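You operate a simulated robot arm through the tools that you are given. There is no shell and no other tool. Be economical: measure what you need, move in short steps, check, and stop when the job is done.

The job below is to be done with a simulated two-armed robot. You get a single attempt, and the scene is never put back.

TASK
Fetch the collar and set the line pressure as the service card says.
Fine: collar from the collar drawer on to the parts rack; drawer shut. Where these are worked on the way, their far stop is far enough and under half their travel is too little: collar drawer.

Only the result counts: the job must be done as asked and must still hold three seconds after the hand-in. Knocking over, shifting, dropping, spilling or breaking anything else fails it.

THE ROBOT
Two 7-joint arms with two-finger parallel grippers on one trunk, on a base that drives. Base frame: it is fixed to the floor where the robot stands at the start and does not move with it; the origin is under the middle of the robot, x ahead of it, y to its left, z up. Units: m, rad, N and s.
The left shoulder is at the start at [0.08, 0.131, 0.947], the right one opposite. With the tool pointing down near the work surface each hand reaches from about 0.38 to 0.84 m from the robot's upright axis, wherever it stands, measured 20 degrees to its own side. Places, roughly: air clamp lever [0.7, -0.3, 0.9]; belt knob [0.2, -1.3, 0.2]; belt lock lever [0.3, -1.2, 0.2]; blue valve [0.3, -1.2, 1.1]; collar drawer [0.8, -0.1, 0.7]; compressor switch [0.3, -1.3, 1.3]; drain tap [0.4, -0.8, 0.2]; keg tap [0.7, -0.5, 0.4]; parts rack [0.8, -0.7, 1.2]; red valve [-0.1, -3.4, 1.2]; regulator knob [0.4, -1, 1.3]; trap lever [0.4, -1, 1.1]; winder main switch [0.3, -1.3, 1.4]; yellow valve [0.4, -0.9, 1.2]. Payload 1.57 kg a hand.
The tool frame of a hand sits at the grasp point between the pads (the TCP): z along the fingers, y along the line on which they close. The tips reach 0.03 m beyond it. Largest opening 0.11 m; finger width 0.024, thickness 0.012; the body of the gripper, 0.048 by 0.112 m, starts 0.078 m behind the TCP.
Orientation is told as [roll, pitch, yaw] about the base's x, y, z axes, in that order, counted from this pose: with the fingers straight down and closing along the base's y, the tool's x points along the base's -x, its y along +y and its z along -z.

THE INTERFACE
- The arms move only by the tool jog_arm. It takes "left_motion", "right_motion" or both (then of equal length, played together; a hand with none holds still); each is a list of rows, each a list of 7 numbers: the shift along the tool's x, y, z in m, then the turn, a rotation vector about the tool's x, y, z in degrees, then the closure in counts, from 0 (fully open) to 255 (shut). In form: [[tx, ty, tz, rx, ry, rz, gripper], ...]. A call has 1 to 10 rows; each row shifts and turns the commanded pose from where the row before left it, along the tool's axes as they then stand. Each row takes 0.2 s and may step no farther than 0.05 m and 0.15 rad from the row before; otherwise, or with a gripper value out of range, the whole call is refused. A pose out of reach is approached as far as the arm can. The call stops where the force on the tool passes 40 N (or 10 N more than at its start, if that is more) or the arm is blocked; 0.2 s more then pass. The fingers move at their own pace (about 0.108 m/s each) and stop on an object; they squeeze with about 23 N. The grip force told is the motor's: it shows also when the fingers shut on nothing. Time passes only in rows, and 0.2 s behind the last, so rows that do not move let the fingers close. The reply holds the time, the measured pose of the TCP, the force on the tool along the base axes, the opening and the grip force, in the units named above and with some noise, with the torque about the TCP (base axes, N m) and any sound that the robot's microphone picked up.
- Cameras (640 x 400 px; columns grow to the right, rows downward): "scene" is now at [-0.0573, -0.0299, 1.4179]; the picture's right is [-0.34, -0.94, 0.00], its down [-0.53, 0.19, -0.83] and it looks along [0.78, -0.28, -0.56] (base axes); focal length 249 px, centre (320, 200). "left" rides on the left gripper at [0.07, -0.016, -0.141] in its tool frame; the picture's right is [0.23, 0.97, 0.00], its down [-0.86, 0.20, -0.48] and it looks along [-0.47, 0.11, 0.88] (tool axes); focal length 222 px, centre (320, 200). "right" rides on the right gripper at [0.07, 0.016, -0.141] in its tool frame; the picture's right is [-0.23, 0.97, 0.00], its down [-0.86, -0.20, -0.48] and it looks along [-0.47, -0.11, 0.88] (tool axes); focal length 222 px, centre (320, 200). There is no depth. A picture from a camera that has moved, and an enlarged one, comes with that camera's place and axes in the base frame and with its lens.
- capture(camera): a new picture of that camera. No time passes.
- steer(legs): drives the robot by 1 to 6 legs, each [ahead, left, turn to the left] in m, m and rad, along the robot's own axes; the way and the turn of a leg run together, so that a leg with both is an arc; at most 1.5 m and 3.142 rad a leg. The arms and the cameras ride along, it lands a little off, and it stops where it bumps. It gives what a move gives.
- head_to(pan, tilt): turns the head with the scene camera to pan (to the left, within 1.902 rad either way) and tilt (down, from -0.506 to 1.204), counted from straight ahead of the robot. It gives what a move gives.
- inspect(camera, box): a new picture of the part [left, top, right, bottom] of that camera's present view, enlarged. No time passes.
- close_job(): hands the job in; it is judged then, once.

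Work in short steps. Places have to be worked out from the pictures, the camera data and where the tool is seen: move nearer, look again, correct. Check each grasp and each placing, and mend what went wrong. You have 120 turns and 100 pictures in all, those below and enlarged ones among them. Open the grippers and draw the arms clear of the work before you hand the job in, unless the task says otherwise; then end with one line.

The tools are called after "Call:" by a JSON object that holds its "api" and its "payload". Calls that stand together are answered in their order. jog_arm: Moves the arms, as the interface text tells. Its arguments: {"type":"object","properties":{"left_motion":{"type":"array","items":{"type":"array","items":{"type":"number"}}},"right_motion":{"type":"array","items":{"type":"array","items":{"type":"number"}}}},"required":[]} The other tools are called the same way: steer (legs) drives the base; head_to (pan, tilt) turns the head that bears the scene camera; capture (camera) takes a picture; inspect (camera, box) takes an enlarged picture of a part of a camera's view; close_job () hands the job in.

At the start:

```text
t: 0.0
left_ee_pos: [0.5112, -0.0412, 0.9996]
left_orientation: [-0.001, 0.0, 0.001]
left_force: [1.4, 0.1, -0.9]
left_wrist_torque: [-0.01, 0.0, 0.01]
left_width: 0.11
left_finger_force: 0.1
right_ee_pos: [0.365, -0.4054, 0.9995]
right_orientation: [-0.001, 0.001, 0.0]
right_force: [-0.6, -0.6, 0.0]
right_wrist_torque: [-0.02, -0.01, -0.03]
right_width: 0.1099
right_finger_force: 0.0
robot x, y, heading: [0.0006, -0.0011, -0.001]
head pan, tilt: [-0.347, 0.599]
```

scene: 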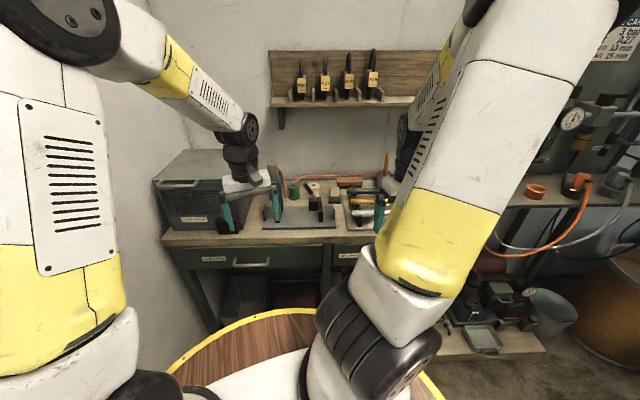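
right: 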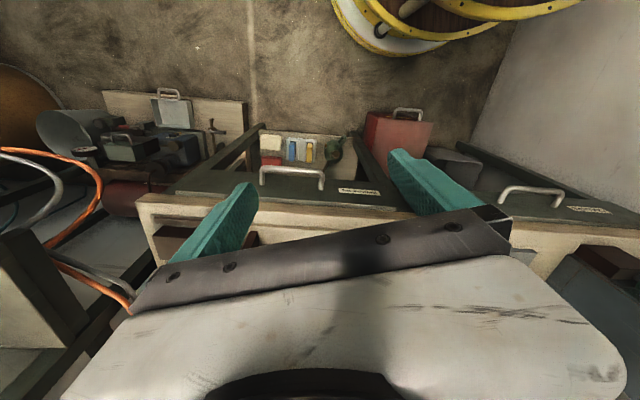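
left: 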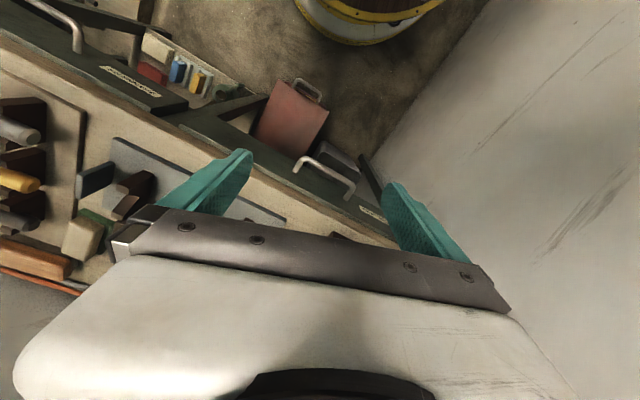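

The service card shows at the upper right of the scene view. I turn the head toward it to read it.

Call:
{"api": "head_to", "payload": {"pan": -0.9, "tilt": 0.2}}

Call:
{"api": "capture", "payload": {"camera": "scene"}}

```text
t: 1.0
left_ee_pos: [0.5104, -0.0413, 1.0012]
left_orientation: [0.0, 0.0, 0.0]
left_force: [0.5, 0.0, 0.2]
left_wrist_torque: [0.0, -0.01, 0.02]
left_width: 0.11
left_finger_force: 0.0
right_ee_pos: [0.3656, -0.4063, 1.0005]
right_orientation: [0.0, -0.001, 0.001]
right_force: [-0.7, -0.4, -0.1]
right_wrist_torque: [0.05, 0.0, 0.01]
right_width: 0.1099
right_finger_force: 0.1
robot x, y, heading: [-0.0024, -0.0031, 0.002]
head pan, tilt: [-0.901, 0.201]
```

```text
96 pictures are left
camera scene: at [-0.0825, -0.0728, 1.4544], right [-0.78, -0.62, 0.0], down [-0.12, 0.16, -0.98], along [0.61, -0.77, -0.2], focal length 249 px, centre (320, 200)
```

scene: 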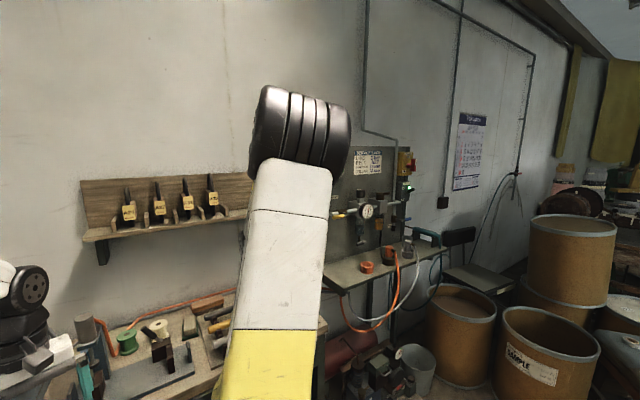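

I can see the card and the rack tools; enlarge both, plus the drawers.

Call:
{"api": "inspect", "payload": {"camera": "scene", "box": [325, 140, 425, 202]}}

Call:
{"api": "inspect", "payload": {"camera": "scene", "box": [325, 190, 445, 265]}}

Call:
{"api": "inspect", "payload": {"camera": "scene", "box": [75, 165, 255, 277]}}

Call:
{"api": "inspect", "payload": {"camera": "right", "box": [100, 80, 640, 260]}}

```text
6.40 times, centred on (375, 171) of scene
camera zoom: at [-0.0825, -0.0728, 1.4544], right [-0.78, -0.62, 0.0], down [-0.12, 0.16, -0.98], along [0.61, -0.77, -0.2], focal length 1592 px, centre (-32, 386)
```

zoom: 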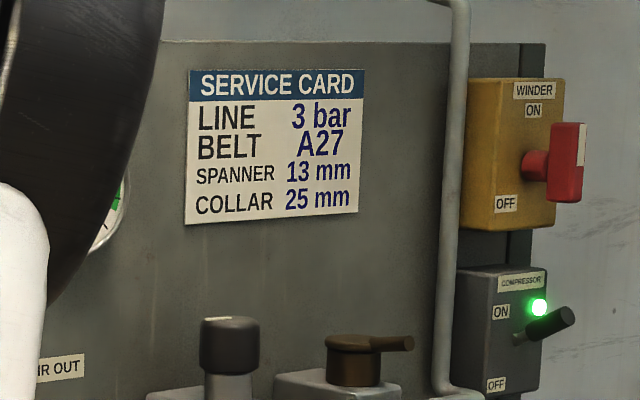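

```text
5.33 times, centred on (385, 228) of scene
camera zoom: at [-0.0825, -0.0728, 1.4544], right [-0.78, -0.62, 0.0], down [-0.12, 0.16, -0.98], along [0.61, -0.77, -0.2], focal length 1326 px, centre (-27, 53)
```

zoom: 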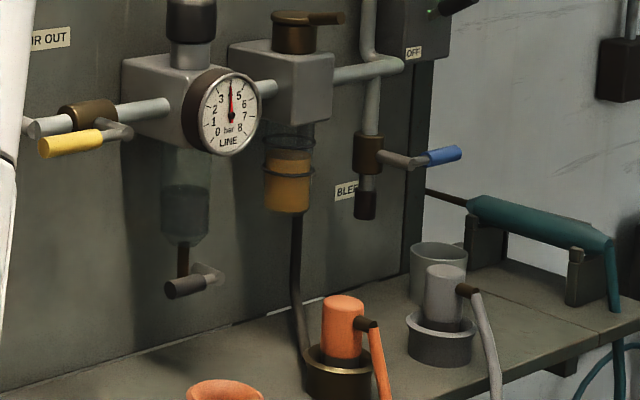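

```text
3.56 times, centred on (165, 221) of scene
camera zoom: at [-0.0825, -0.0728, 1.4544], right [-0.78, -0.62, 0.0], down [-0.12, 0.16, -0.98], along [0.61, -0.77, -0.2], focal length 884 px, centre (871, 125)
```

zoom: 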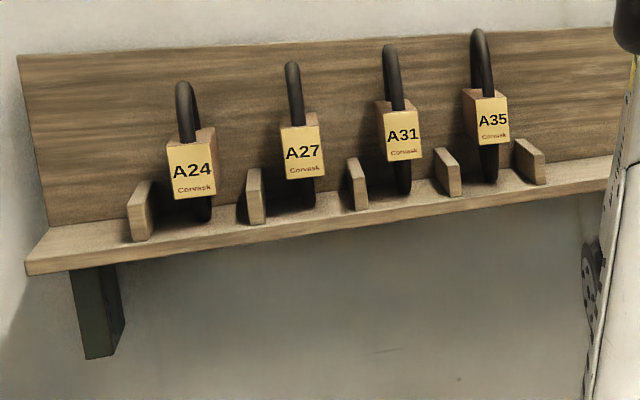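

```text
1.19 times, centred on (370, 170) of right
camera zoom: at [0.2957, -0.3897, 1.1402], right [0.23, 0.97, 0.0], down [0.86, -0.2, 0.48], along [0.47, -0.11, -0.88], focal length 263 px, centre (261, 236)
```

zoom: 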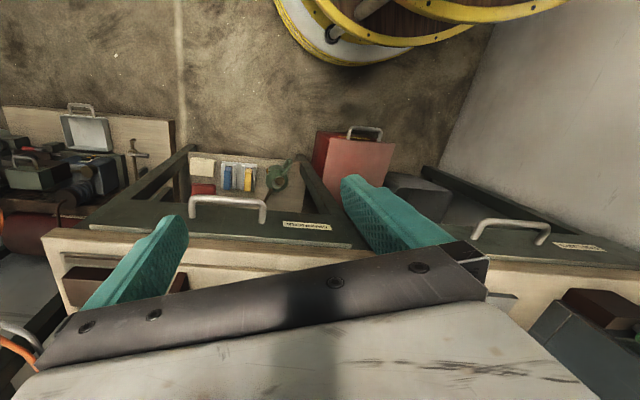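

Card: line 3 bar, collar 25 mm; the gauge reads about 4 bar. Now look at the bench and drawers ahead.

Call:
{"api": "head_to", "payload": {"pan": -0.1, "tilt": 0.75}}

Call:
{"api": "capture", "payload": {"camera": "scene"}}

Call:
{"api": "inspect", "payload": {"camera": "left", "box": [0, 0, 400, 280]}}

```text
t: 2.1
left_ee_pos: [0.5098, -0.0413, 1.0]
left_orientation: [0.001, 0.0, 0.0]
left_force: [-0.4, 0.6, 0.2]
left_wrist_torque: [0.01, -0.01, 0.02]
left_width: 0.1099
left_finger_force: 0.0
right_ee_pos: [0.3663, -0.4059, 1.0]
right_orientation: [-0.001, 0.0, 0.0]
right_force: [-0.6, 0.7, 0.3]
right_wrist_torque: [0.01, 0.01, 0.02]
right_width: 0.1099
right_finger_force: 0.1
robot x, y, heading: [0.0006, 0.0034, 0.002]
head pan, tilt: [-0.099, 0.75]
```

```text
91 pictures are left
camera scene: at [-0.058, -0.0081, 1.4048], right [-0.1, -0.99, 0.0], down [-0.68, 0.07, -0.73], along [0.73, -0.07, -0.68], focal length 249 px, centre (320, 200)
```

scene: 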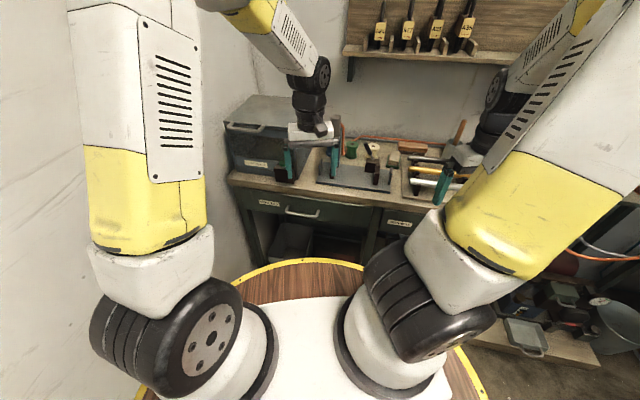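

```text
1.43 times, centred on (200, 140) of left
camera zoom: at [0.4393, -0.0586, 1.1404], right [-0.23, 0.97, 0.0], down [0.86, 0.2, 0.48], along [0.47, 0.11, -0.88], focal length 317 px, centre (491, 286)
```

zoom: 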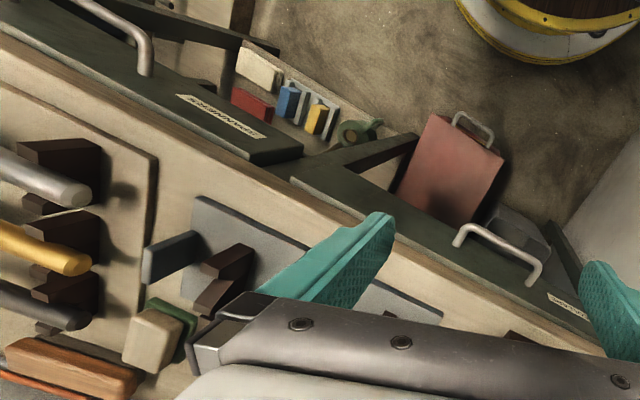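

Left drawer reads COLLARS, handle at about (0.58, 0.0, 0.75). I want to back off to get room; check behind on both sides first.

Call:
{"api": "head_to", "payload": {"pan": -1.9, "tilt": 0.5}}

Call:
{"api": "capture", "payload": {"camera": "scene"}}

Call:
{"api": "head_to", "payload": {"pan": 1.9, "tilt": 0.6}}

Call:
{"api": "capture", "payload": {"camera": "scene"}}

```text
t: 3.9
left_ee_pos: [0.5102, -0.0413, 0.999]
left_orientation: [0.0, 0.0, 0.0]
left_force: [-0.6, -0.6, -0.9]
left_wrist_torque: [0.0, 0.02, 0.01]
left_width: 0.1101
left_finger_force: 0.0
right_ee_pos: [0.3665, -0.4059, 1.0007]
right_orientation: [0.0, 0.0, 0.001]
right_force: [-0.3, -0.5, -0.3]
right_wrist_torque: [0.03, 0.02, -0.03]
right_width: 0.1101
right_finger_force: 0.1
robot x, y, heading: [-0.0015, 0.0019, 0.003]
head pan, tilt: [-1.901, 0.499]
```

```text
89 pictures are left
camera scene: at [-0.1698, -0.0859, 1.4267], right [-0.95, 0.32, 0.0], down [0.15, 0.45, -0.88], along [-0.28, -0.83, -0.48], focal length 249 px, centre (320, 200)
```

scene: 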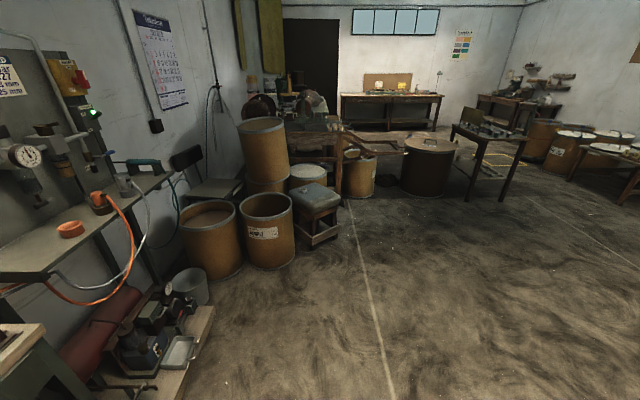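

```text
t: 7.0
left_ee_pos: [0.5109, -0.0422, 1.0003]
left_orientation: [0.001, 0.001, 0.0]
left_force: [-0.2, 0.2, 0.4]
left_wrist_torque: [0.0, 0.01, 0.01]
left_width: 0.1096
left_finger_force: 0.0
right_ee_pos: [0.3664, -0.4043, 0.9997]
right_orientation: [0.001, 0.001, -0.002]
right_force: [-0.3, 0.6, -0.2]
right_wrist_torque: [-0.01, -0.04, 0.02]
right_width: 0.1099
right_finger_force: 0.0
robot x, y, heading: [0.0043, -0.0018, 0.004]
head pan, tilt: [1.901, 0.6]
```

```text
88 pictures are left
camera scene: at [-0.169, 0.0839, 1.4177], right [0.95, 0.32, 0.0], down [0.18, -0.53, -0.83], along [-0.27, 0.78, -0.56], focal length 249 px, centre (320, 200)
```

scene: 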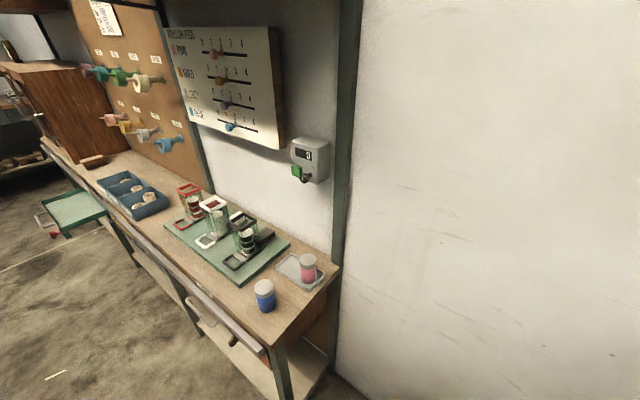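

There's a bench behind-left with a corner near (-0.4, 0.35), so I back up 0.2 and shift 0.15 right, away from it.

Call:
{"api": "steer", "payload": {"legs": [[-0.2, -0.15, 0]]}}

Call:
{"api": "jog_arm", "payload": {"left_motion": [[0, 0, 0, 4.94, -4.94, -4.94, 0], [0, 0, 0, 4.94, -4.94, -4.94, 0], [0, 0, 0, 4.94, -4.94, -4.94, 0], [0, 0, 0, 4.94, -4.94, -4.94, 0], [0, 0, 0, 4.94, -4.94, -4.94, 0], [0, 0, 0, 4.94, -4.94, -4.94, 0], [0, 0, 0, 4.94, -4.94, -4.94, 0]]}}

Call:
{"api": "head_to", "payload": {"pan": -0.1, "tilt": 0.65}}

Call:
{"api": "capture", "payload": {"camera": "scene"}}

```text
t: 8.9
left_ee_pos: [0.3109, -0.1922, 0.9993]
left_orientation: [0.0, -0.002, 0.009]
left_force: [-0.8, -0.8, 0.0]
left_wrist_torque: [0.03, 0.0, -0.01]
left_width: 0.11
left_finger_force: 0.1
right_ee_pos: [0.1684, -0.5569, 0.9993]
right_orientation: [-0.002, 0.001, 0.008]
right_force: [0.0, 0.2, -0.4]
right_wrist_torque: [-0.02, 0.02, 0.03]
right_width: 0.11
right_finger_force: 0.1
robot x, y, heading: [-0.1981, -0.158, 0.008]
head pan, tilt: [1.901, 0.6]
```

```text
t: 10.5
left_ee_pos: [0.3108, -0.1925, 1.0004]
left_orientation: [-0.785, -0.339, 0.792]
left_force: [-0.3, 0.7, 0.1]
left_wrist_torque: [0.02, -0.02, 0.02]
left_width: 0.1101
left_finger_force: 0.1
right_ee_pos: [0.1683, -0.5572, 1.0001]
right_orientation: [-0.001, -0.002, 0.007]
right_force: [0.3, 0.7, -0.2]
right_wrist_torque: [0.0, -0.02, -0.04]
right_width: 0.11
right_finger_force: 0.0
robot x, y, heading: [-0.1976, -0.1507, 0.01]
head pan, tilt: [1.901, 0.6]
```

```text
t: 12.4
left_ee_pos: [0.3101, -0.192, 0.9987]
left_orientation: [-0.783, -0.34, 0.789]
left_force: [-0.9, 0.0, 0.6]
left_wrist_torque: [0.01, 0.03, 0.01]
left_width: 0.1098
left_finger_force: 0.0
right_ee_pos: [0.1682, -0.5579, 0.9985]
right_orientation: [0.0, -0.001, 0.006]
right_force: [-0.4, -0.1, -0.9]
right_wrist_torque: [0.0, 0.0, 0.01]
right_width: 0.1101
right_finger_force: 0.1
robot x, y, heading: [-0.1996, -0.1555, 0.008]
head pan, tilt: [-0.099, 0.649]
```

```text
87 pictures are left
camera scene: at [-0.2536, -0.1624, 1.4134], right [-0.09, -1.0, 0.0], down [-0.6, 0.06, -0.8], along [0.79, -0.07, -0.6], focal length 249 px, centre (320, 200)
```

scene: 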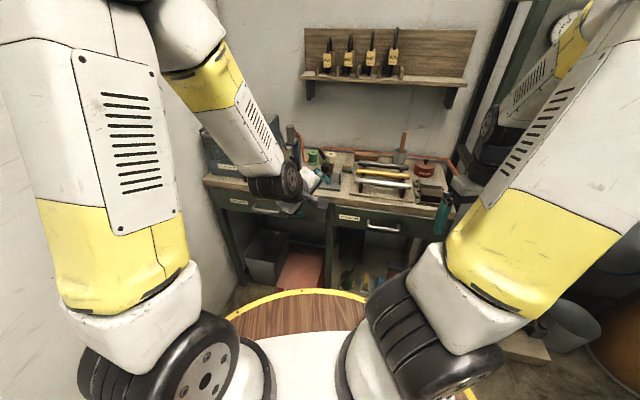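

The belt shelf has an empty right part around y≈-0.7: the parts rack. Finish turning the left hand to point ahead, then look through its camera.

Call:
{"api": "jog_arm", "payload": {"left_motion": [[0, 0, 0, 4.94, -4.94, -4.94, 0], [0, 0, 0, 4.94, -4.94, -4.94, 0], [0, 0, 0, 4.94, -4.94, -4.94, 0], [0, 0, 0, 4.94, -4.94, -4.94, 0], [0, 0, 0, 4.94, -4.94, -4.94, 0], [0, 0, 0, 4.94, -4.94, -4.94, 0], [0, 0, 0, 4.94, -4.94, -4.94, 0]]}}

Call:
{"api": "capture", "payload": {"camera": "left"}}

Call:
{"api": "capture", "payload": {"camera": "scene"}}

```text
t: 14.0
left_ee_pos: [0.3445, -0.209, 1.0036]
left_orientation: [-1.57, -0.001, 1.575]
left_force: [-0.9, -0.2, -0.2]
left_wrist_torque: [0.0, 0.02, -0.01]
left_width: 0.1103
left_finger_force: 0.1
left hand out of reach, approached as far as the arm can: row 1, 2, 3
right_ee_pos: [0.1682, -0.5574, 1.0]
right_orientation: [0.0, 0.0, 0.007]
right_force: [0.4, 0.3, 0.1]
right_wrist_torque: [-0.02, 0.02, 0.01]
right_width: 0.11
right_finger_force: 0.0
robot x, y, heading: [-0.1974, -0.1519, 0.009]
head pan, tilt: [-0.099, 0.649]
```

```text
86 pictures are left
camera left: at [0.2007, -0.2795, 1.0194], right [0.0, -0.23, -0.97], down [-0.48, 0.85, -0.2], along [0.88, 0.47, -0.11], focal length 222 px, centre (320, 200)
```

left: 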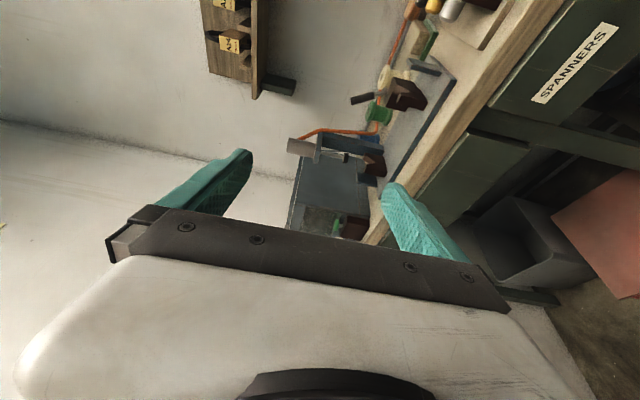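

```text
85 pictures are left
camera scene: at [-0.2538, -0.1623, 1.4133], right [-0.09, -1.0, 0.0], down [-0.6, 0.06, -0.8], along [0.79, -0.07, -0.6], focal length 249 px, centre (320, 200)
```

scene: 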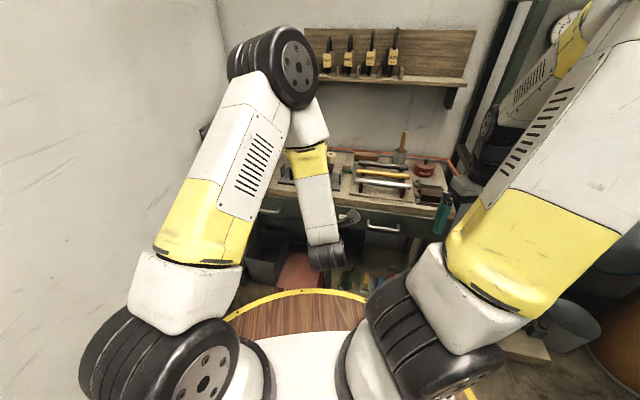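

Handle estimate stays (0.58, 0.0, 0.75). Lower the hand in front of it, keeping 0.1 m clear.

Call:
{"api": "jog_arm", "payload": {"left_motion": [[-0.03, 0.037, 0.008, 0, 0, 0, 0], [-0.03, 0.037, 0.008, 0, 0, 0, 0], [-0.03, 0.037, 0.008, 0, 0, 0, 0], [-0.03, 0.037, 0.008, 0, 0, 0, 0], [-0.03, 0.037, 0.008, 0, 0, 0, 0], [-0.03, 0.037, 0.008, 0, 0, 0, 0], [-0.029, 0.036, 0.008, 0, 0, 0, 0]]}}

Call:
{"api": "capture", "payload": {"camera": "left"}}

Call:
{"api": "capture", "payload": {"camera": "scene"}}

```text
t: 15.6
left_ee_pos: [0.3981, 0.0009, 0.7459]
left_orientation: [-1.569, -0.002, 1.575]
left_force: [0.3, -0.4, 0.1]
left_wrist_torque: [-0.01, 0.03, 0.02]
left_width: 0.11
left_finger_force: 0.0
right_ee_pos: [0.1685, -0.5574, 0.9996]
right_orientation: [0.001, -0.001, 0.004]
right_force: [-1.1, -0.3, 0.9]
right_wrist_torque: [0.05, -0.03, -0.02]
right_width: 0.11
right_finger_force: 0.1
robot x, y, heading: [-0.2004, -0.1534, -0.001]
head pan, tilt: [-0.099, 0.649]
```

```text
84 pictures are left
camera left: at [0.2553, -0.0692, 0.7608], right [0.0, -0.22, -0.97], down [-0.48, 0.85, -0.2], along [0.88, 0.47, -0.11], focal length 222 px, centre (320, 200)
```

left: 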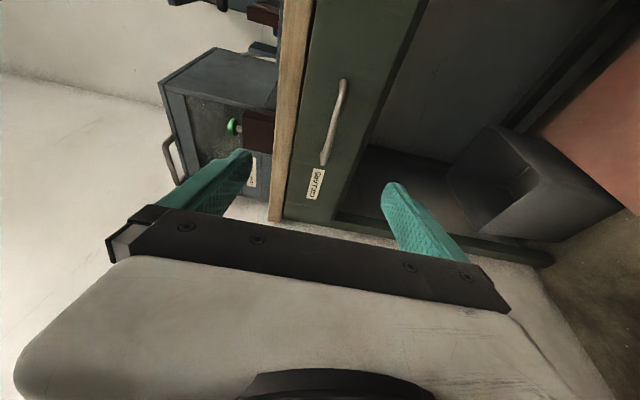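

```text
83 pictures are left
camera scene: at [-0.2538, -0.1628, 1.4133], right [-0.09, -1.0, 0.0], down [-0.6, 0.06, -0.8], along [0.79, -0.07, -0.6], focal length 249 px, centre (320, 200)
```

scene: 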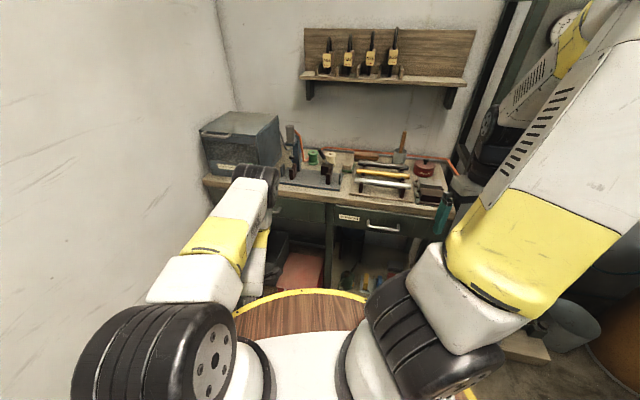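

Triangulated bar centre is about (0.593, -0.013, 0.727). I align and go in to x≈0.55, then look.

Call:
{"api": "jog_arm", "payload": {"left_motion": [[0.014, 0.019, 0.02, 0, 0, 0, 0], [0, 0, 0.045, 0, 0, 0, 0], [0, 0, 0.045, 0, 0, 0, 0], [0, 0, 0.04, 0, 0, 0, 0]]}}

Call:
{"api": "capture", "payload": {"camera": "left"}}

```text
t: 16.6
left_ee_pos: [0.5466, -0.0134, 0.7222]
left_orientation: [-1.567, -0.003, 1.578]
left_force: [0.5, -0.1, -0.1]
left_wrist_torque: [0.01, 0.0, -0.01]
left_width: 0.1097
left_finger_force: 0.1
right_ee_pos: [0.1682, -0.5579, 0.9995]
right_orientation: [0.002, -0.001, 0.008]
right_force: [0.5, -0.1, -0.1]
right_wrist_torque: [-0.02, 0.0, -0.04]
right_width: 0.1101
right_finger_force: 0.0
robot x, y, heading: [-0.2012, -0.1546, 0.009]
head pan, tilt: [-0.099, 0.649]
```

```text
82 pictures are left
camera left: at [0.4044, -0.0841, 0.7396], right [0.0, -0.22, -0.97], down [-0.48, 0.85, -0.2], along [0.88, 0.47, -0.11], focal length 222 px, centre (320, 200)
```

left: 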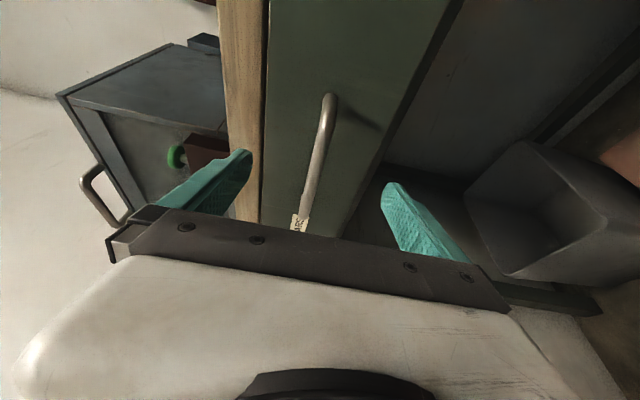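

The bar lies centrally between the fingers. I half-close to stay clear of the bench edge, then advance to the bar and close.

Call:
{"api": "jog_arm", "payload": {"left_motion": [[0, 0, 0, 0, 0, 0, 130], [0, 0, 0, 0, 0, 0, 130], [0, -0.004, 0.02, 0, 0, 0, 130], [0, 0, 0.02, 0, 0, 0, 130], [0, 0, 0, 0, 0, 0, 255], [0, 0, 0, 0, 0, 0, 255], [0, 0, 0, 0, 0, 0, 255]]}}

Call:
{"api": "capture", "payload": {"camera": "left"}}

```text
t: 18.2
left_ee_pos: [0.5879, -0.0134, 0.728]
left_orientation: [-1.563, -0.003, 1.575]
left_force: [1.6, 1.5, -12.5]
left_wrist_torque: [0.03, 0.08, -0.44]
left_width: 0.0118
left_finger_force: 29.4
right_ee_pos: [0.1699, -0.557, 0.9993]
right_orientation: [0.0, 0.001, 0.006]
right_force: [-0.2, 0.3, -0.1]
right_wrist_torque: [-0.02, 0.02, 0.02]
right_width: 0.1097
right_finger_force: 0.0
robot x, y, heading: [-0.1989, -0.1529, 0.004]
head pan, tilt: [-0.099, 0.649]
```

```text
81 pictures are left
camera left: at [0.4439, -0.0835, 0.7442], right [-0.01, -0.23, -0.97], down [-0.48, 0.85, -0.19], along [0.88, 0.47, -0.11], focal length 222 px, centre (320, 200)
```

left: 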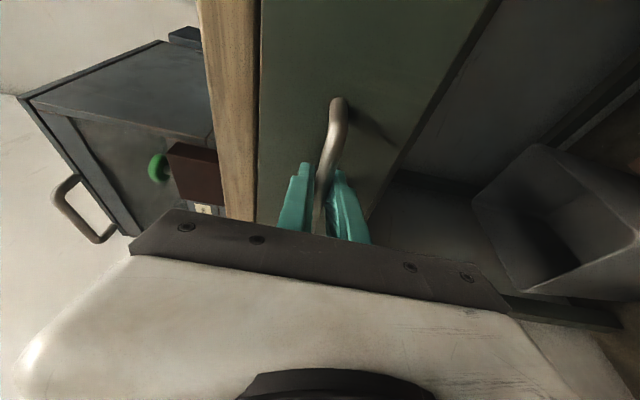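

Handle is gripped (width 0.012). Pull the drawer straight out toward the robot.

Call:
{"api": "jog_arm", "payload": {"left_motion": [[0, -0.002, -0.01, 0, 0, 0, 255], [0, 0, -0.02, 0, 0, 0, 255], [0, 0, -0.02, 0, 0, 0, 255], [0, 0, -0.02, 0, 0, 0, 255], [0, 0, -0.02, 0, 0, 0, 255], [0, 0, -0.02, 0, 0, 0, 255], [0, 0, -0.02, 0, 0, 0, 255], [0, 0, -0.02, 0, 0, 0, 255], [0, 0, -0.02, 0, 0, 0, 255], [0, 0, -0.02, 0, 0, 0, 255]]}}

Call:
{"api": "capture", "payload": {"camera": "left"}}

Call:
{"api": "capture", "payload": {"camera": "scene"}}

```text
t: 18.9
left_ee_pos: [0.5496, -0.0031, 0.7274]
left_orientation: [-1.559, -0.008, 1.589]
left_force: [0.6, 2.3, -4.6]
left_wrist_torque: [-0.22, -0.02, 0.14]
left_width: 0.012
left_finger_force: 29.2
right_ee_pos: [0.1695, -0.5567, 0.9994]
right_orientation: [0.0, 0.0, 0.01]
right_force: [-0.7, -0.3, -0.5]
right_wrist_torque: [0.0, 0.0, 0.02]
right_width: 0.1099
right_finger_force: 0.0
robot x, y, heading: [-0.2026, -0.1532, 0.006]
head pan, tilt: [-0.099, 0.649]
stopped in row 3 (left hand): the force on the tool passed its limit at 45 N (the readings are from after the stop); the commanded pose is now the measured one
```

```text
80 pictures are left
camera left: at [0.408, -0.0762, 0.7447], right [-0.01, -0.22, -0.98], down [-0.5, 0.85, -0.19], along [0.87, 0.48, -0.12], focal length 222 px, centre (320, 200)
```

left: 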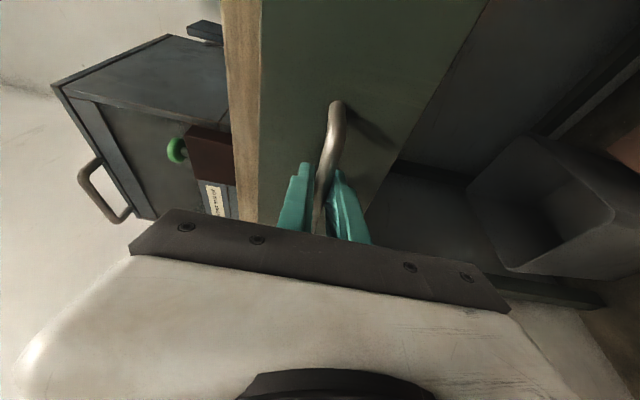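

```text
79 pictures are left
camera scene: at [-0.2531, -0.1619, 1.4134], right [-0.09, -1.0, 0.0], down [-0.6, 0.06, -0.8], along [0.79, -0.07, -0.6], focal length 249 px, centre (320, 200)
```

scene: 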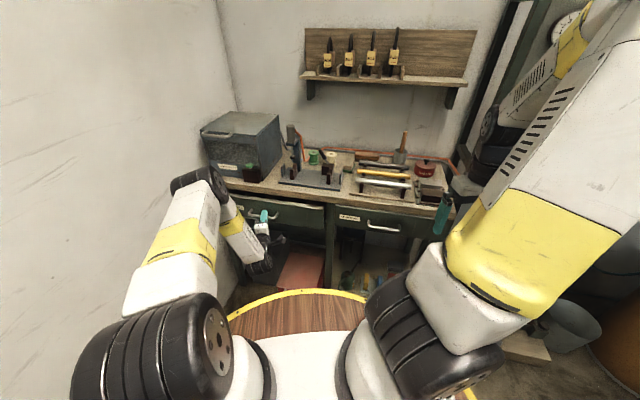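

The drawer came out about 4 cm, then the force limit tripped; I pull on more slowly.

Call:
{"api": "jog_arm", "payload": {"left_motion": [[0, 0, -0.008, 0, 0, 0, 255], [0, 0, -0.01, 0, 0, 0, 255], [0, 0, -0.01, 0, 0, 0, 255], [0, 0, -0.01, 0, 0, 0, 255], [0, 0, -0.01, 0, 0, 0, 255], [0, 0, -0.01, 0, 0, 0, 255], [0, 0, -0.01, 0, 0, 0, 255], [0, 0, -0.01, 0, 0, 0, 255], [0, 0, -0.01, 0, 0, 0, 255], [0, 0, -0.01, 0, 0, 0, 255]]}}

```text
t: 21.0
left_ee_pos: [0.4617, -0.0015, 0.7286]
left_orientation: [-1.555, -0.011, 1.594]
left_force: [1.4, 3.3, -7.0]
left_wrist_torque: [-0.36, 0.11, -0.06]
left_width: 0.0118
left_finger_force: 29.1
right_ee_pos: [0.1697, -0.5563, 0.9995]
right_orientation: [-0.001, 0.001, 0.009]
right_force: [0.1, 0.1, 0.3]
right_wrist_torque: [-0.03, 0.01, -0.01]
right_width: 0.1099
right_finger_force: 0.1
robot x, y, heading: [-0.1981, -0.1536, 0.01]
head pan, tilt: [-0.099, 0.649]
stopped in row 10 (left hand): the force on the tool passed its limit at 42 N (the readings are from after the stop); the commanded pose is now the measured one
```

Drawer is out ~0.126 m, with a force stop again; check with the scene camera whether this is the end stop.

Call:
{"api": "jog_arm", "payload": {"left_motion": [[0, 0, -0.006, 0, 0, 0, 255], [0, 0, -0.006, 0, 0, 0, 255], [0, 0, -0.006, 0, 0, 0, 255], [0, 0, -0.006, 0, 0, 0, 255], [0, 0, -0.006, 0, 0, 0, 255], [0, 0, -0.006, 0, 0, 0, 255], [0, 0, -0.006, 0, 0, 0, 255], [0, 0, -0.006, 0, 0, 0, 255]]}}

Call:
{"api": "head_to", "payload": {"pan": 0.2, "tilt": 0.85}}

Call:
{"api": "capture", "payload": {"camera": "scene"}}

Call:
{"api": "capture", "payload": {"camera": "left"}}

```text
t: 22.8
left_ee_pos: [0.4134, -0.0015, 0.7279]
left_orientation: [-1.553, -0.012, 1.6]
left_force: [10.7, 26.6, -22.6]
left_wrist_torque: [-0.4, -0.08, 0.35]
left_width: 0.0124
left_finger_force: 29.8
right_ee_pos: [0.1701, -0.5564, 0.9999]
right_orientation: [-0.003, 0.0, 0.01]
right_force: [0.3, -0.3, -1.1]
right_wrist_torque: [-0.01, 0.0, -0.01]
right_width: 0.1101
right_finger_force: 0.0
robot x, y, heading: [-0.2005, -0.1559, 0.01]
head pan, tilt: [-0.099, 0.649]
```

```text
t: 23.6
left_ee_pos: [0.4136, -0.0009, 0.7288]
left_orientation: [-1.554, -0.01, 1.599]
left_force: [7.9, 27.4, -24.5]
left_wrist_torque: [-0.37, -0.11, 0.54]
left_width: 0.0124
left_finger_force: 29.3
right_ee_pos: [0.1705, -0.5552, 0.9999]
right_orientation: [-0.001, 0.002, 0.008]
right_force: [-0.6, 0.0, -0.8]
right_wrist_torque: [0.02, 0.01, 0.01]
right_width: 0.11
right_finger_force: 0.1
robot x, y, heading: [-0.2002, -0.154, 0.011]
head pan, tilt: [0.201, 0.85]
```

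```text
78 pictures are left
camera scene: at [-0.2625, -0.1371, 1.3968], right [0.21, -0.98, 0.0], down [-0.74, -0.16, -0.66], along [0.65, 0.14, -0.75], focal length 249 px, centre (320, 200)
```

scene: 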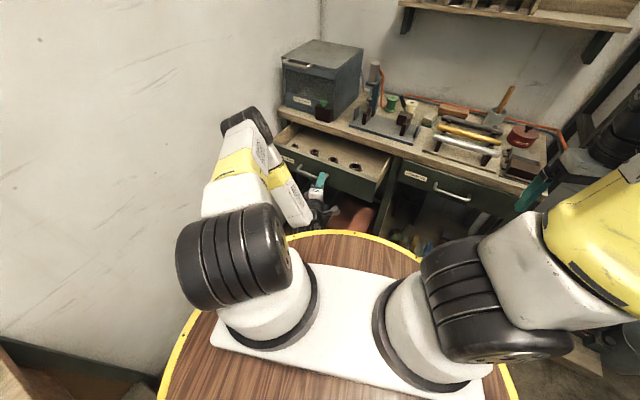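

```text
77 pictures are left
camera left: at [0.2724, -0.0753, 0.7455], right [-0.01, -0.22, -0.98], down [-0.51, 0.84, -0.18], along [0.86, 0.49, -0.12], focal length 222 px, centre (320, 200)
```

left: 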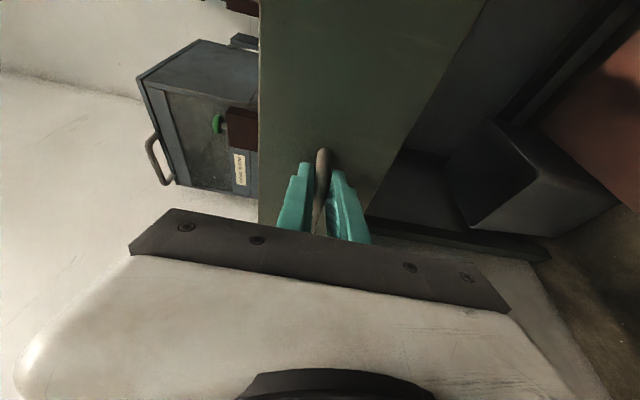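

The drawer is open with collars visible, and the fingers seem to have slid a bit on the handle. Zoom in on both.

Call:
{"api": "inspect", "payload": {"camera": "scene", "box": [260, 100, 420, 240]}}

Call:
{"api": "inspect", "payload": {"camera": "left", "box": [240, 100, 440, 240]}}

```text
2.86 times, centred on (340, 170) of scene
camera zoom: at [-0.2625, -0.1371, 1.3968], right [0.21, -0.98, 0.0], down [-0.74, -0.16, -0.66], along [0.65, 0.14, -0.75], focal length 711 px, centre (263, 286)
```

zoom: 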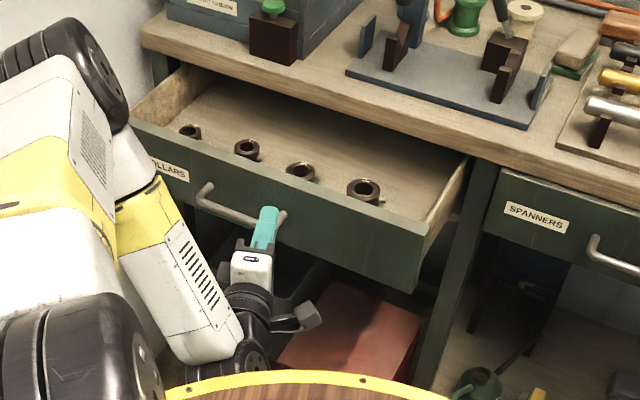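

```text
2.86 times, centred on (340, 170) of left
camera zoom: at [0.2724, -0.0753, 0.7455], right [-0.01, -0.22, -0.98], down [-0.51, 0.84, -0.18], along [0.86, 0.49, -0.12], focal length 635 px, centre (263, 286)
```

zoom: 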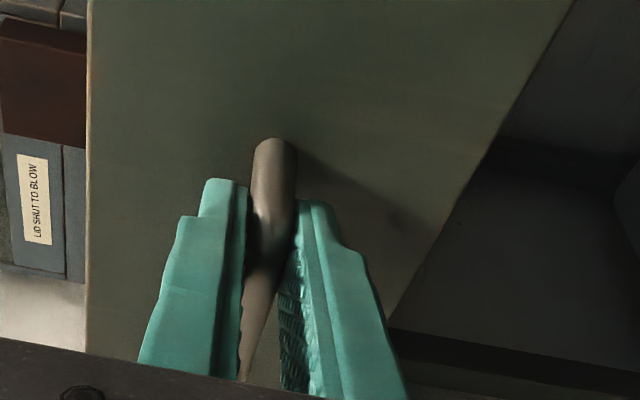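

The bench is in fact yawed about -0.29 rad, so the drawer slides along (-0.957, +0.287) and my fingers slid along the handle. I release, back off and turn the hand to match the bench.

Call:
{"api": "jog_arm", "payload": {"left_motion": [[0, 0, 0, 0, 0, 0, 130], [0, 0, 0, 0, 0, 0, 130], [0, 0, -0.03, 0, 0, 0, 130], [0, 0, -0.03, 0, 0, 0, 130], [-0.03, 0, 0, 0, 8.3, 0, 130], [-0.03, 0, 0, 0, 8.3, 0, 130]]}}

Call:
{"api": "capture", "payload": {"camera": "left"}}

Call:
{"api": "inspect", "payload": {"camera": "scene", "box": [260, 100, 420, 240]}}

```text
t: 25.0
left_ee_pos: [0.3549, 0.0536, 0.7297]
left_orientation: [-1.556, -0.005, 1.301]
left_force: [1.0, -0.2, 0.1]
left_wrist_torque: [0.01, 0.0, 0.09]
left_width: 0.0537
left_finger_force: 0.0
right_ee_pos: [0.1688, -0.558, 0.9995]
right_orientation: [-0.001, 0.001, 0.007]
right_force: [0.1, -0.1, 0.3]
right_wrist_torque: [0.04, 0.0, -0.02]
right_width: 0.1101
right_finger_force: 0.1
robot x, y, heading: [-0.1993, -0.1515, 0.012]
head pan, tilt: [0.201, 0.85]
```

```text
74 pictures are left
camera left: at [0.2, 0.0236, 0.7465], right [-0.07, -0.21, -0.97], down [-0.24, 0.95, -0.19], along [0.97, 0.22, -0.12], focal length 222 px, centre (320, 200)
```

left: 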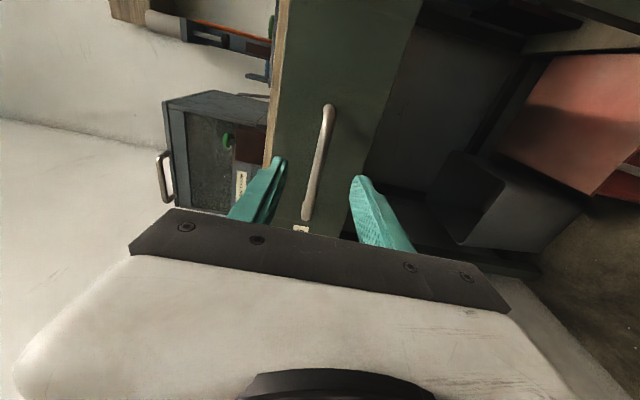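

```text
2.86 times, centred on (340, 170) of scene
camera zoom: at [-0.2633, -0.1384, 1.3968], right [0.21, -0.98, 0.0], down [-0.74, -0.15, -0.66], along [0.65, 0.14, -0.75], focal length 711 px, centre (263, 286)
```

zoom: 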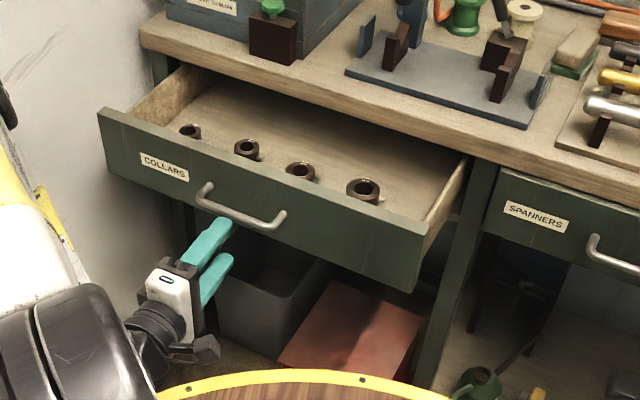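

The bar middle is at about (0.457, 0.037, 0.727), straight ahead of the fingers. Advance 0.097 and close.

Call:
{"api": "jog_arm", "payload": {"left_motion": [[-0.01, 0.001, 0.035, 0, 0, 0, 130], [0, 0, 0.035, 0, 0, 0, 130], [0, 0, 0.027, 0, 0, 0, 130], [0, 0, 0, 0, 0, 0, 255], [0, 0, 0, 0, 0, 0, 255], [0, 0, 0, 0, 0, 0, 255]]}}

Call:
{"api": "capture", "payload": {"camera": "left"}}

```text
t: 26.4
left_ee_pos: [0.4526, 0.0413, 0.7287]
left_orientation: [-1.554, -0.006, 1.307]
left_force: [1.2, 0.3, -8.8]
left_wrist_torque: [-0.29, 0.14, -0.05]
left_width: 0.0119
left_finger_force: 29.4
right_ee_pos: [0.1696, -0.5557, 0.9997]
right_orientation: [-0.001, 0.0, 0.007]
right_force: [-0.2, -0.8, 0.1]
right_wrist_torque: [-0.01, 0.01, 0.0]
right_width: 0.1103
right_finger_force: 0.1
robot x, y, heading: [-0.1966, -0.1523, 0.007]
head pan, tilt: [0.201, 0.85]
```

```text
72 pictures are left
camera left: at [0.296, 0.0091, 0.7457], right [-0.08, -0.21, -0.97], down [-0.24, 0.95, -0.19], along [0.97, 0.22, -0.12], focal length 222 px, centre (320, 200)
```

left: 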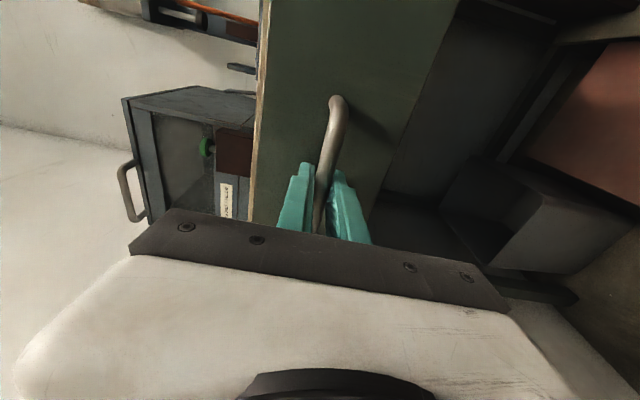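

Good grip at the middle. Pull along the drawer axis slowly until it stops.

Call:
{"api": "jog_arm", "payload": {"left_motion": [[-0.0003, -0.002, -0.006, 0, 0, 0, 255], [-0.0003, 0, -0.01, 0, 0, 0, 255], [-0.0003, 0, -0.01, 0, 0, 0, 255], [-0.0003, 0, -0.01, 0, 0, 0, 255], [-0.0003, 0, -0.01, 0, 0, 0, 255], [-0.0003, 0, -0.01, 0, 0, 0, 255], [-0.0003, 0, -0.01, 0, 0, 0, 255], [-0.0003, 0, -0.01, 0, 0, 0, 255], [-0.0003, 0, -0.01, 0, 0, 0, 255], [-0.0003, 0, -0.01, 0, 0, 0, 255]]}}

Call:
{"api": "inspect", "payload": {"camera": "scene", "box": [240, 90, 420, 240]}}

```text
t: 27.7
left_ee_pos: [0.4002, 0.0556, 0.729]
left_orientation: [-1.545, -0.007, 1.307]
left_force: [-0.2, 2.2, -4.5]
left_wrist_torque: [-0.39, 0.11, 0.01]
left_width: 0.0115
left_finger_force: 29.0
right_ee_pos: [0.1713, -0.5557, 1.0003]
right_orientation: [0.0, 0.0, 0.01]
right_force: [0.4, -0.4, -0.6]
right_wrist_torque: [0.02, 0.01, 0.01]
right_width: 0.1099
right_finger_force: 0.0
robot x, y, heading: [-0.1997, -0.1531, 0.01]
head pan, tilt: [0.201, 0.85]
stopped in row 6 (left hand): the force on the tool passed its limit at 40 N (the readings are from after the stop); the commanded pose is now the measured one
```

```text
2.67 times, centred on (330, 165) of scene
camera zoom: at [-0.2631, -0.1377, 1.3968], right [0.21, -0.98, 0.0], down [-0.74, -0.16, -0.66], along [0.65, 0.14, -0.75], focal length 663 px, centre (293, 293)
```

zoom: 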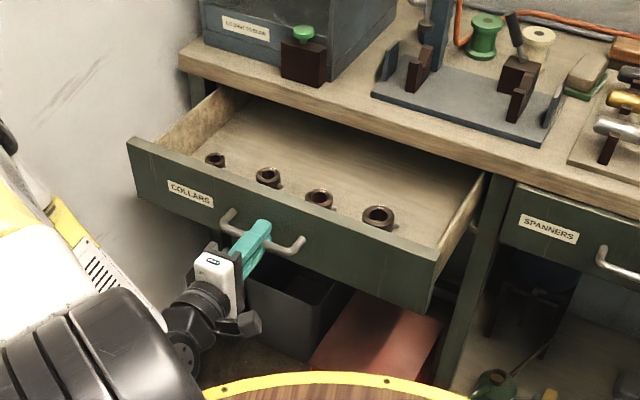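

Drawer out about 0.22 m. One more gentle pull to tell whether it's at the stop.

Call:
{"api": "jog_arm", "payload": {"left_motion": [[-0.0003, 0, -0.005, 0, 0, 0, 255], [-0.0003, 0, -0.006, 0, 0, 0, 255], [-0.0003, 0, -0.006, 0, 0, 0, 255], [-0.0003, 0, -0.006, 0, 0, 0, 255], [-0.0003, 0, -0.006, 0, 0, 0, 255], [-0.0003, 0, -0.006, 0, 0, 0, 255], [-0.0003, 0, -0.006, 0, 0, 0, 255]]}}

Call:
{"api": "inspect", "payload": {"camera": "scene", "box": [240, 90, 420, 240]}}

```text
t: 29.3
left_ee_pos: [0.3621, 0.0694, 0.7281]
left_orientation: [-1.543, -0.007, 1.308]
left_force: [1.5, 4.8, -29.2]
left_wrist_torque: [-0.32, 0.2, -0.27]
left_width: 0.0115
left_finger_force: 28.7
right_ee_pos: [0.1709, -0.5547, 0.9992]
right_orientation: [0.0, -0.001, 0.009]
right_force: [0.7, -0.4, -0.3]
right_wrist_torque: [-0.05, 0.0, -0.01]
right_width: 0.1102
right_finger_force: 0.1
robot x, y, heading: [-0.2014, -0.1539, 0.011]
head pan, tilt: [0.201, 0.85]
```

```text
2.67 times, centred on (330, 165) of scene
camera zoom: at [-0.2626, -0.1374, 1.3968], right [0.21, -0.98, 0.0], down [-0.74, -0.16, -0.66], along [0.65, 0.14, -0.75], focal length 663 px, centre (293, 293)
```

zoom: 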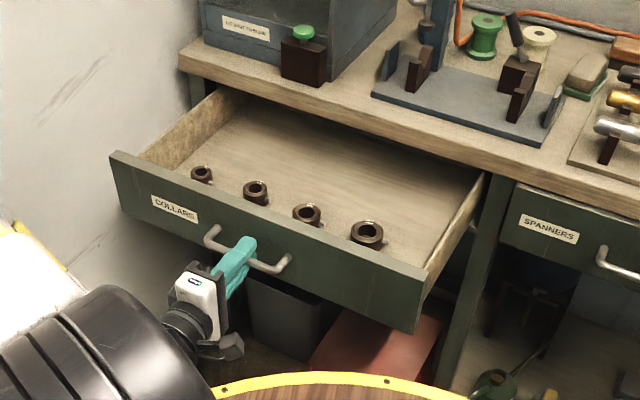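

It still moves; vertical force arises from a slight tool tilt. Compensate downward and pull on.

Call:
{"api": "jog_arm", "payload": {"left_motion": [[-0.0003, 0.0015, -0.004, 0, 0, 0, 255], [-0.0003, 0.0002, -0.006, 0, 0, 0, 255], [-0.0003, 0.0002, -0.006, 0, 0, 0, 255], [-0.0003, 0.0002, -0.006, 0, 0, 0, 255], [-0.0003, 0.0002, -0.006, 0, 0, 0, 255], [-0.0003, 0.0002, -0.006, 0, 0, 0, 255], [-0.0003, 0.0002, -0.006, 0, 0, 0, 255], [-0.0003, 0.0002, -0.006, 0, 0, 0, 255]]}}

Call:
{"api": "inspect", "payload": {"camera": "scene", "box": [240, 90, 420, 240]}}

```text
t: 30.8
left_ee_pos: [0.3316, 0.0782, 0.7286]
left_orientation: [-1.547, -0.006, 1.304]
left_force: [13.2, 0.4, -10.7]
left_wrist_torque: [-0.52, 0.14, -0.11]
left_width: 0.012
left_finger_force: 29.4
right_ee_pos: [0.1703, -0.5567, 1.0001]
right_orientation: [0.001, 0.0, 0.007]
right_force: [0.7, -0.4, 0.5]
right_wrist_torque: [0.0, 0.01, 0.0]
right_width: 0.1103
right_finger_force: 0.1
robot x, y, heading: [-0.2001, -0.1543, 0.009]
head pan, tilt: [0.201, 0.85]
stopped in row 7 (left hand): the force on the tool passed its limit at 41 N (the readings are from after the stop); the commanded pose is now the measured one
```

```text
2.67 times, centred on (330, 165) of scene
camera zoom: at [-0.2624, -0.1378, 1.3968], right [0.21, -0.98, 0.0], down [-0.74, -0.15, -0.66], along [0.65, 0.14, -0.75], focal length 663 px, centre (293, 293)
```

zoom: 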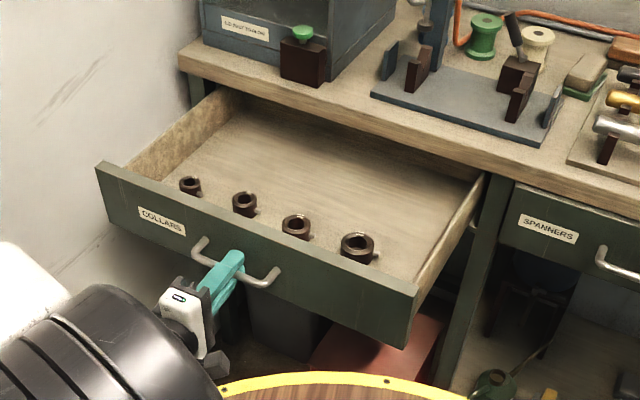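

A residual +13 N along x suggests the far stop; a short test pull to confirm.

Call:
{"api": "jog_arm", "payload": {"left_motion": [[-0.0002, 0.0003, -0.005, 0, 0, 0, 255], [-0.0002, 0.0002, -0.005, 0, 0, 0, 255], [-0.0002, 0.0002, -0.005, 0, 0, 0, 255], [-0.0002, 0.0002, -0.005, 0, 0, 0, 255]]}}

Call:
{"api": "capture", "payload": {"camera": "left"}}

```text
t: 31.8
left_ee_pos: [0.3129, 0.0834, 0.7289]
left_orientation: [-1.548, -0.009, 1.302]
left_force: [23.7, -10.4, -7.7]
left_wrist_torque: [-0.44, 0.31, -0.04]
left_width: 0.0117
left_finger_force: 29.7
right_ee_pos: [0.1704, -0.557, 1.0]
right_orientation: [-0.002, 0.0, 0.009]
right_force: [0.5, 0.0, -0.1]
right_wrist_torque: [-0.04, 0.01, 0.02]
right_width: 0.1102
right_finger_force: 0.1
robot x, y, heading: [-0.2022, -0.1514, 0.012]
head pan, tilt: [0.201, 0.85]
```

```text
68 pictures are left
camera left: at [0.1576, 0.0531, 0.7467], right [-0.08, -0.21, -0.97], down [-0.24, 0.95, -0.18], along [0.97, 0.22, -0.13], focal length 222 px, centre (320, 200)
```

left: 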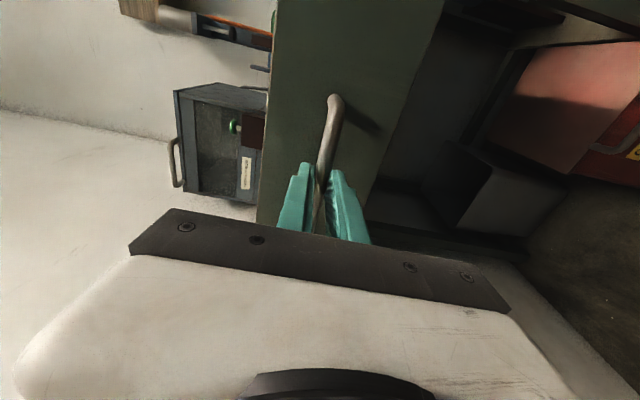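

Still a steady 26 N; check whether the drawer actually moved.

Call:
{"api": "jog_arm", "payload": {"left_motion": [[-0.0002, 0.0003, -0.004, 0, 0, 0, 255], [-0.0002, 0.0002, -0.005, 0, 0, 0, 255], [-0.0002, 0.0002, -0.005, 0, 0, 0, 255], [0, 0, 0, 0, 0, 0, 255]]}}

Call:
{"api": "inspect", "payload": {"camera": "scene", "box": [240, 90, 420, 240]}}

```text
t: 32.8
left_ee_pos: [0.2999, 0.0884, 0.7292]
left_orientation: [-1.548, -0.008, 1.304]
left_force: [0.4, 0.1, -0.6]
left_wrist_torque: [0.02, 0.0, -0.01]
left_width: 0.0
left_finger_force: 21.1
right_ee_pos: [0.1698, -0.557, 0.9997]
right_orientation: [0.002, -0.001, 0.007]
right_force: [0.1, 0.2, 0.0]
right_wrist_torque: [-0.02, 0.0, 0.02]
right_width: 0.1101
right_finger_force: 0.1
robot x, y, heading: [-0.1997, -0.1527, 0.005]
head pan, tilt: [0.201, 0.85]
```

```text
2.67 times, centred on (330, 165) of scene
camera zoom: at [-0.2635, -0.1378, 1.3967], right [0.21, -0.98, 0.0], down [-0.74, -0.16, -0.66], along [0.65, 0.14, -0.75], focal length 663 px, centre (293, 293)
```

zoom: 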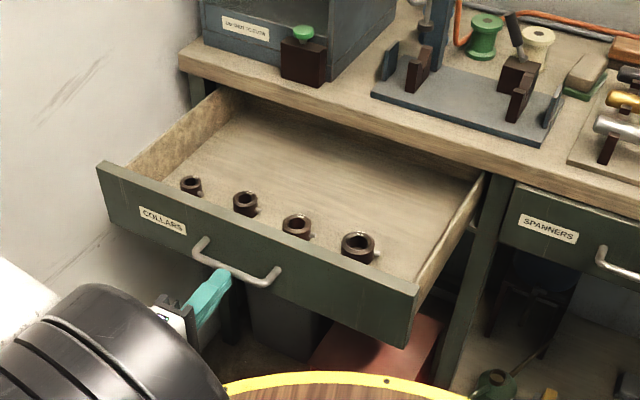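

The fingers slid off while the drawer stayed: that is the far stop. I draw the left hand back and down, and bring the right hand toward the drawer to inspect the collars from above.

Call:
{"api": "jog_arm", "payload": {"left_motion": [[0, 0, -0.03, 0, 0, 0, 0], [0, 0.03, -0.02, 0, 0, 0, 0], [0, 0.04, 0, 0, 0, 0, 0], [0, 0.04, 0, 0, 0, 0, 0], [0, 0, 0, 0, 0, 0, 0], [0, 0, 0, 0, 0, 0, 0], [0, 0, 0, 0, 0, 0, 0], [0, 0, 0, 0, 0, 0, 0]], "right_motion": [[-0.02, 0.045, 0, 0, 0, 0, 0], [-0.02, 0.045, 0, 0, 0, 0, 0], [-0.02, 0.045, 0, 0, 0, 0, 0], [-0.02, 0.045, 0, 0, 0, 0, 0], [-0.02, 0.045, 0, 0, 0, 0, 0], [-0.02, 0.045, 0, 0, 0, 0, 0], [-0.02, 0.045, 0, 0, 0, 0, 0], [-0.02, 0.045, 0, 0, 0, 0, 0]]}}

Call:
{"api": "capture", "payload": {"camera": "right"}}

Call:
{"api": "capture", "payload": {"camera": "scene"}}

```text
t: 34.6
left_ee_pos: [0.2479, 0.1039, 0.6202]
left_orientation: [-1.547, -0.009, 1.303]
left_force: [0.9, 0.2, -0.3]
left_wrist_torque: [0.0, -0.01, 0.04]
left_width: 0.1099
left_finger_force: 0.0
right_ee_pos: [0.3286, -0.195, 1.001]
right_orientation: [0.001, 0.0, 0.006]
right_force: [-0.3, -0.4, 0.7]
right_wrist_torque: [0.01, 0.01, -0.01]
right_width: 0.1099
right_finger_force: 0.0
robot x, y, heading: [-0.2017, -0.1538, 0.007]
head pan, tilt: [0.201, 0.85]
```

```text
66 pictures are left
camera right: at [0.2577, -0.1804, 1.1414], right [0.22, 0.98, 0.0], down [0.86, -0.19, 0.48], along [0.47, -0.11, -0.88], focal length 222 px, centre (320, 200)
```

right: 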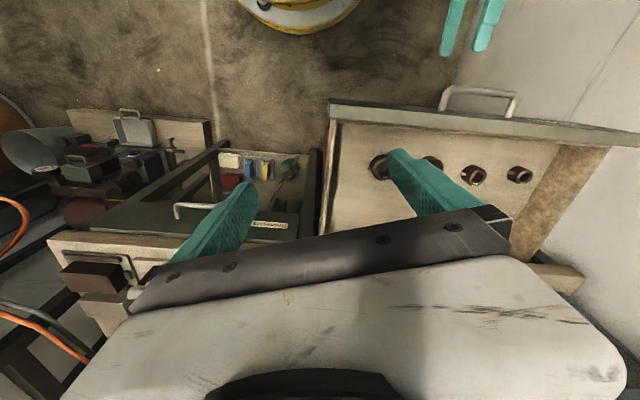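

```text
65 pictures are left
camera scene: at [-0.2635, -0.1383, 1.3967], right [0.21, -0.98, 0.0], down [-0.74, -0.15, -0.66], along [0.65, 0.14, -0.75], focal length 249 px, centre (320, 200)
```

scene: 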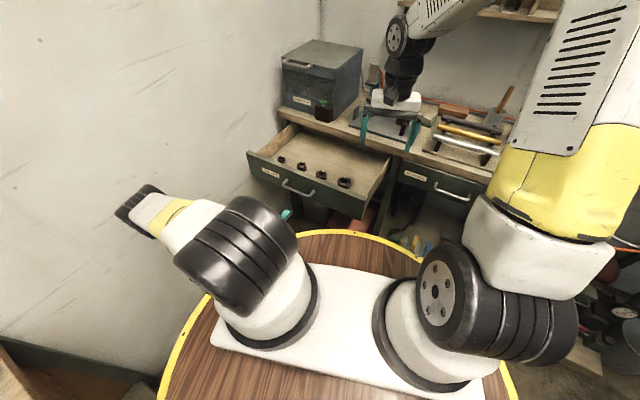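

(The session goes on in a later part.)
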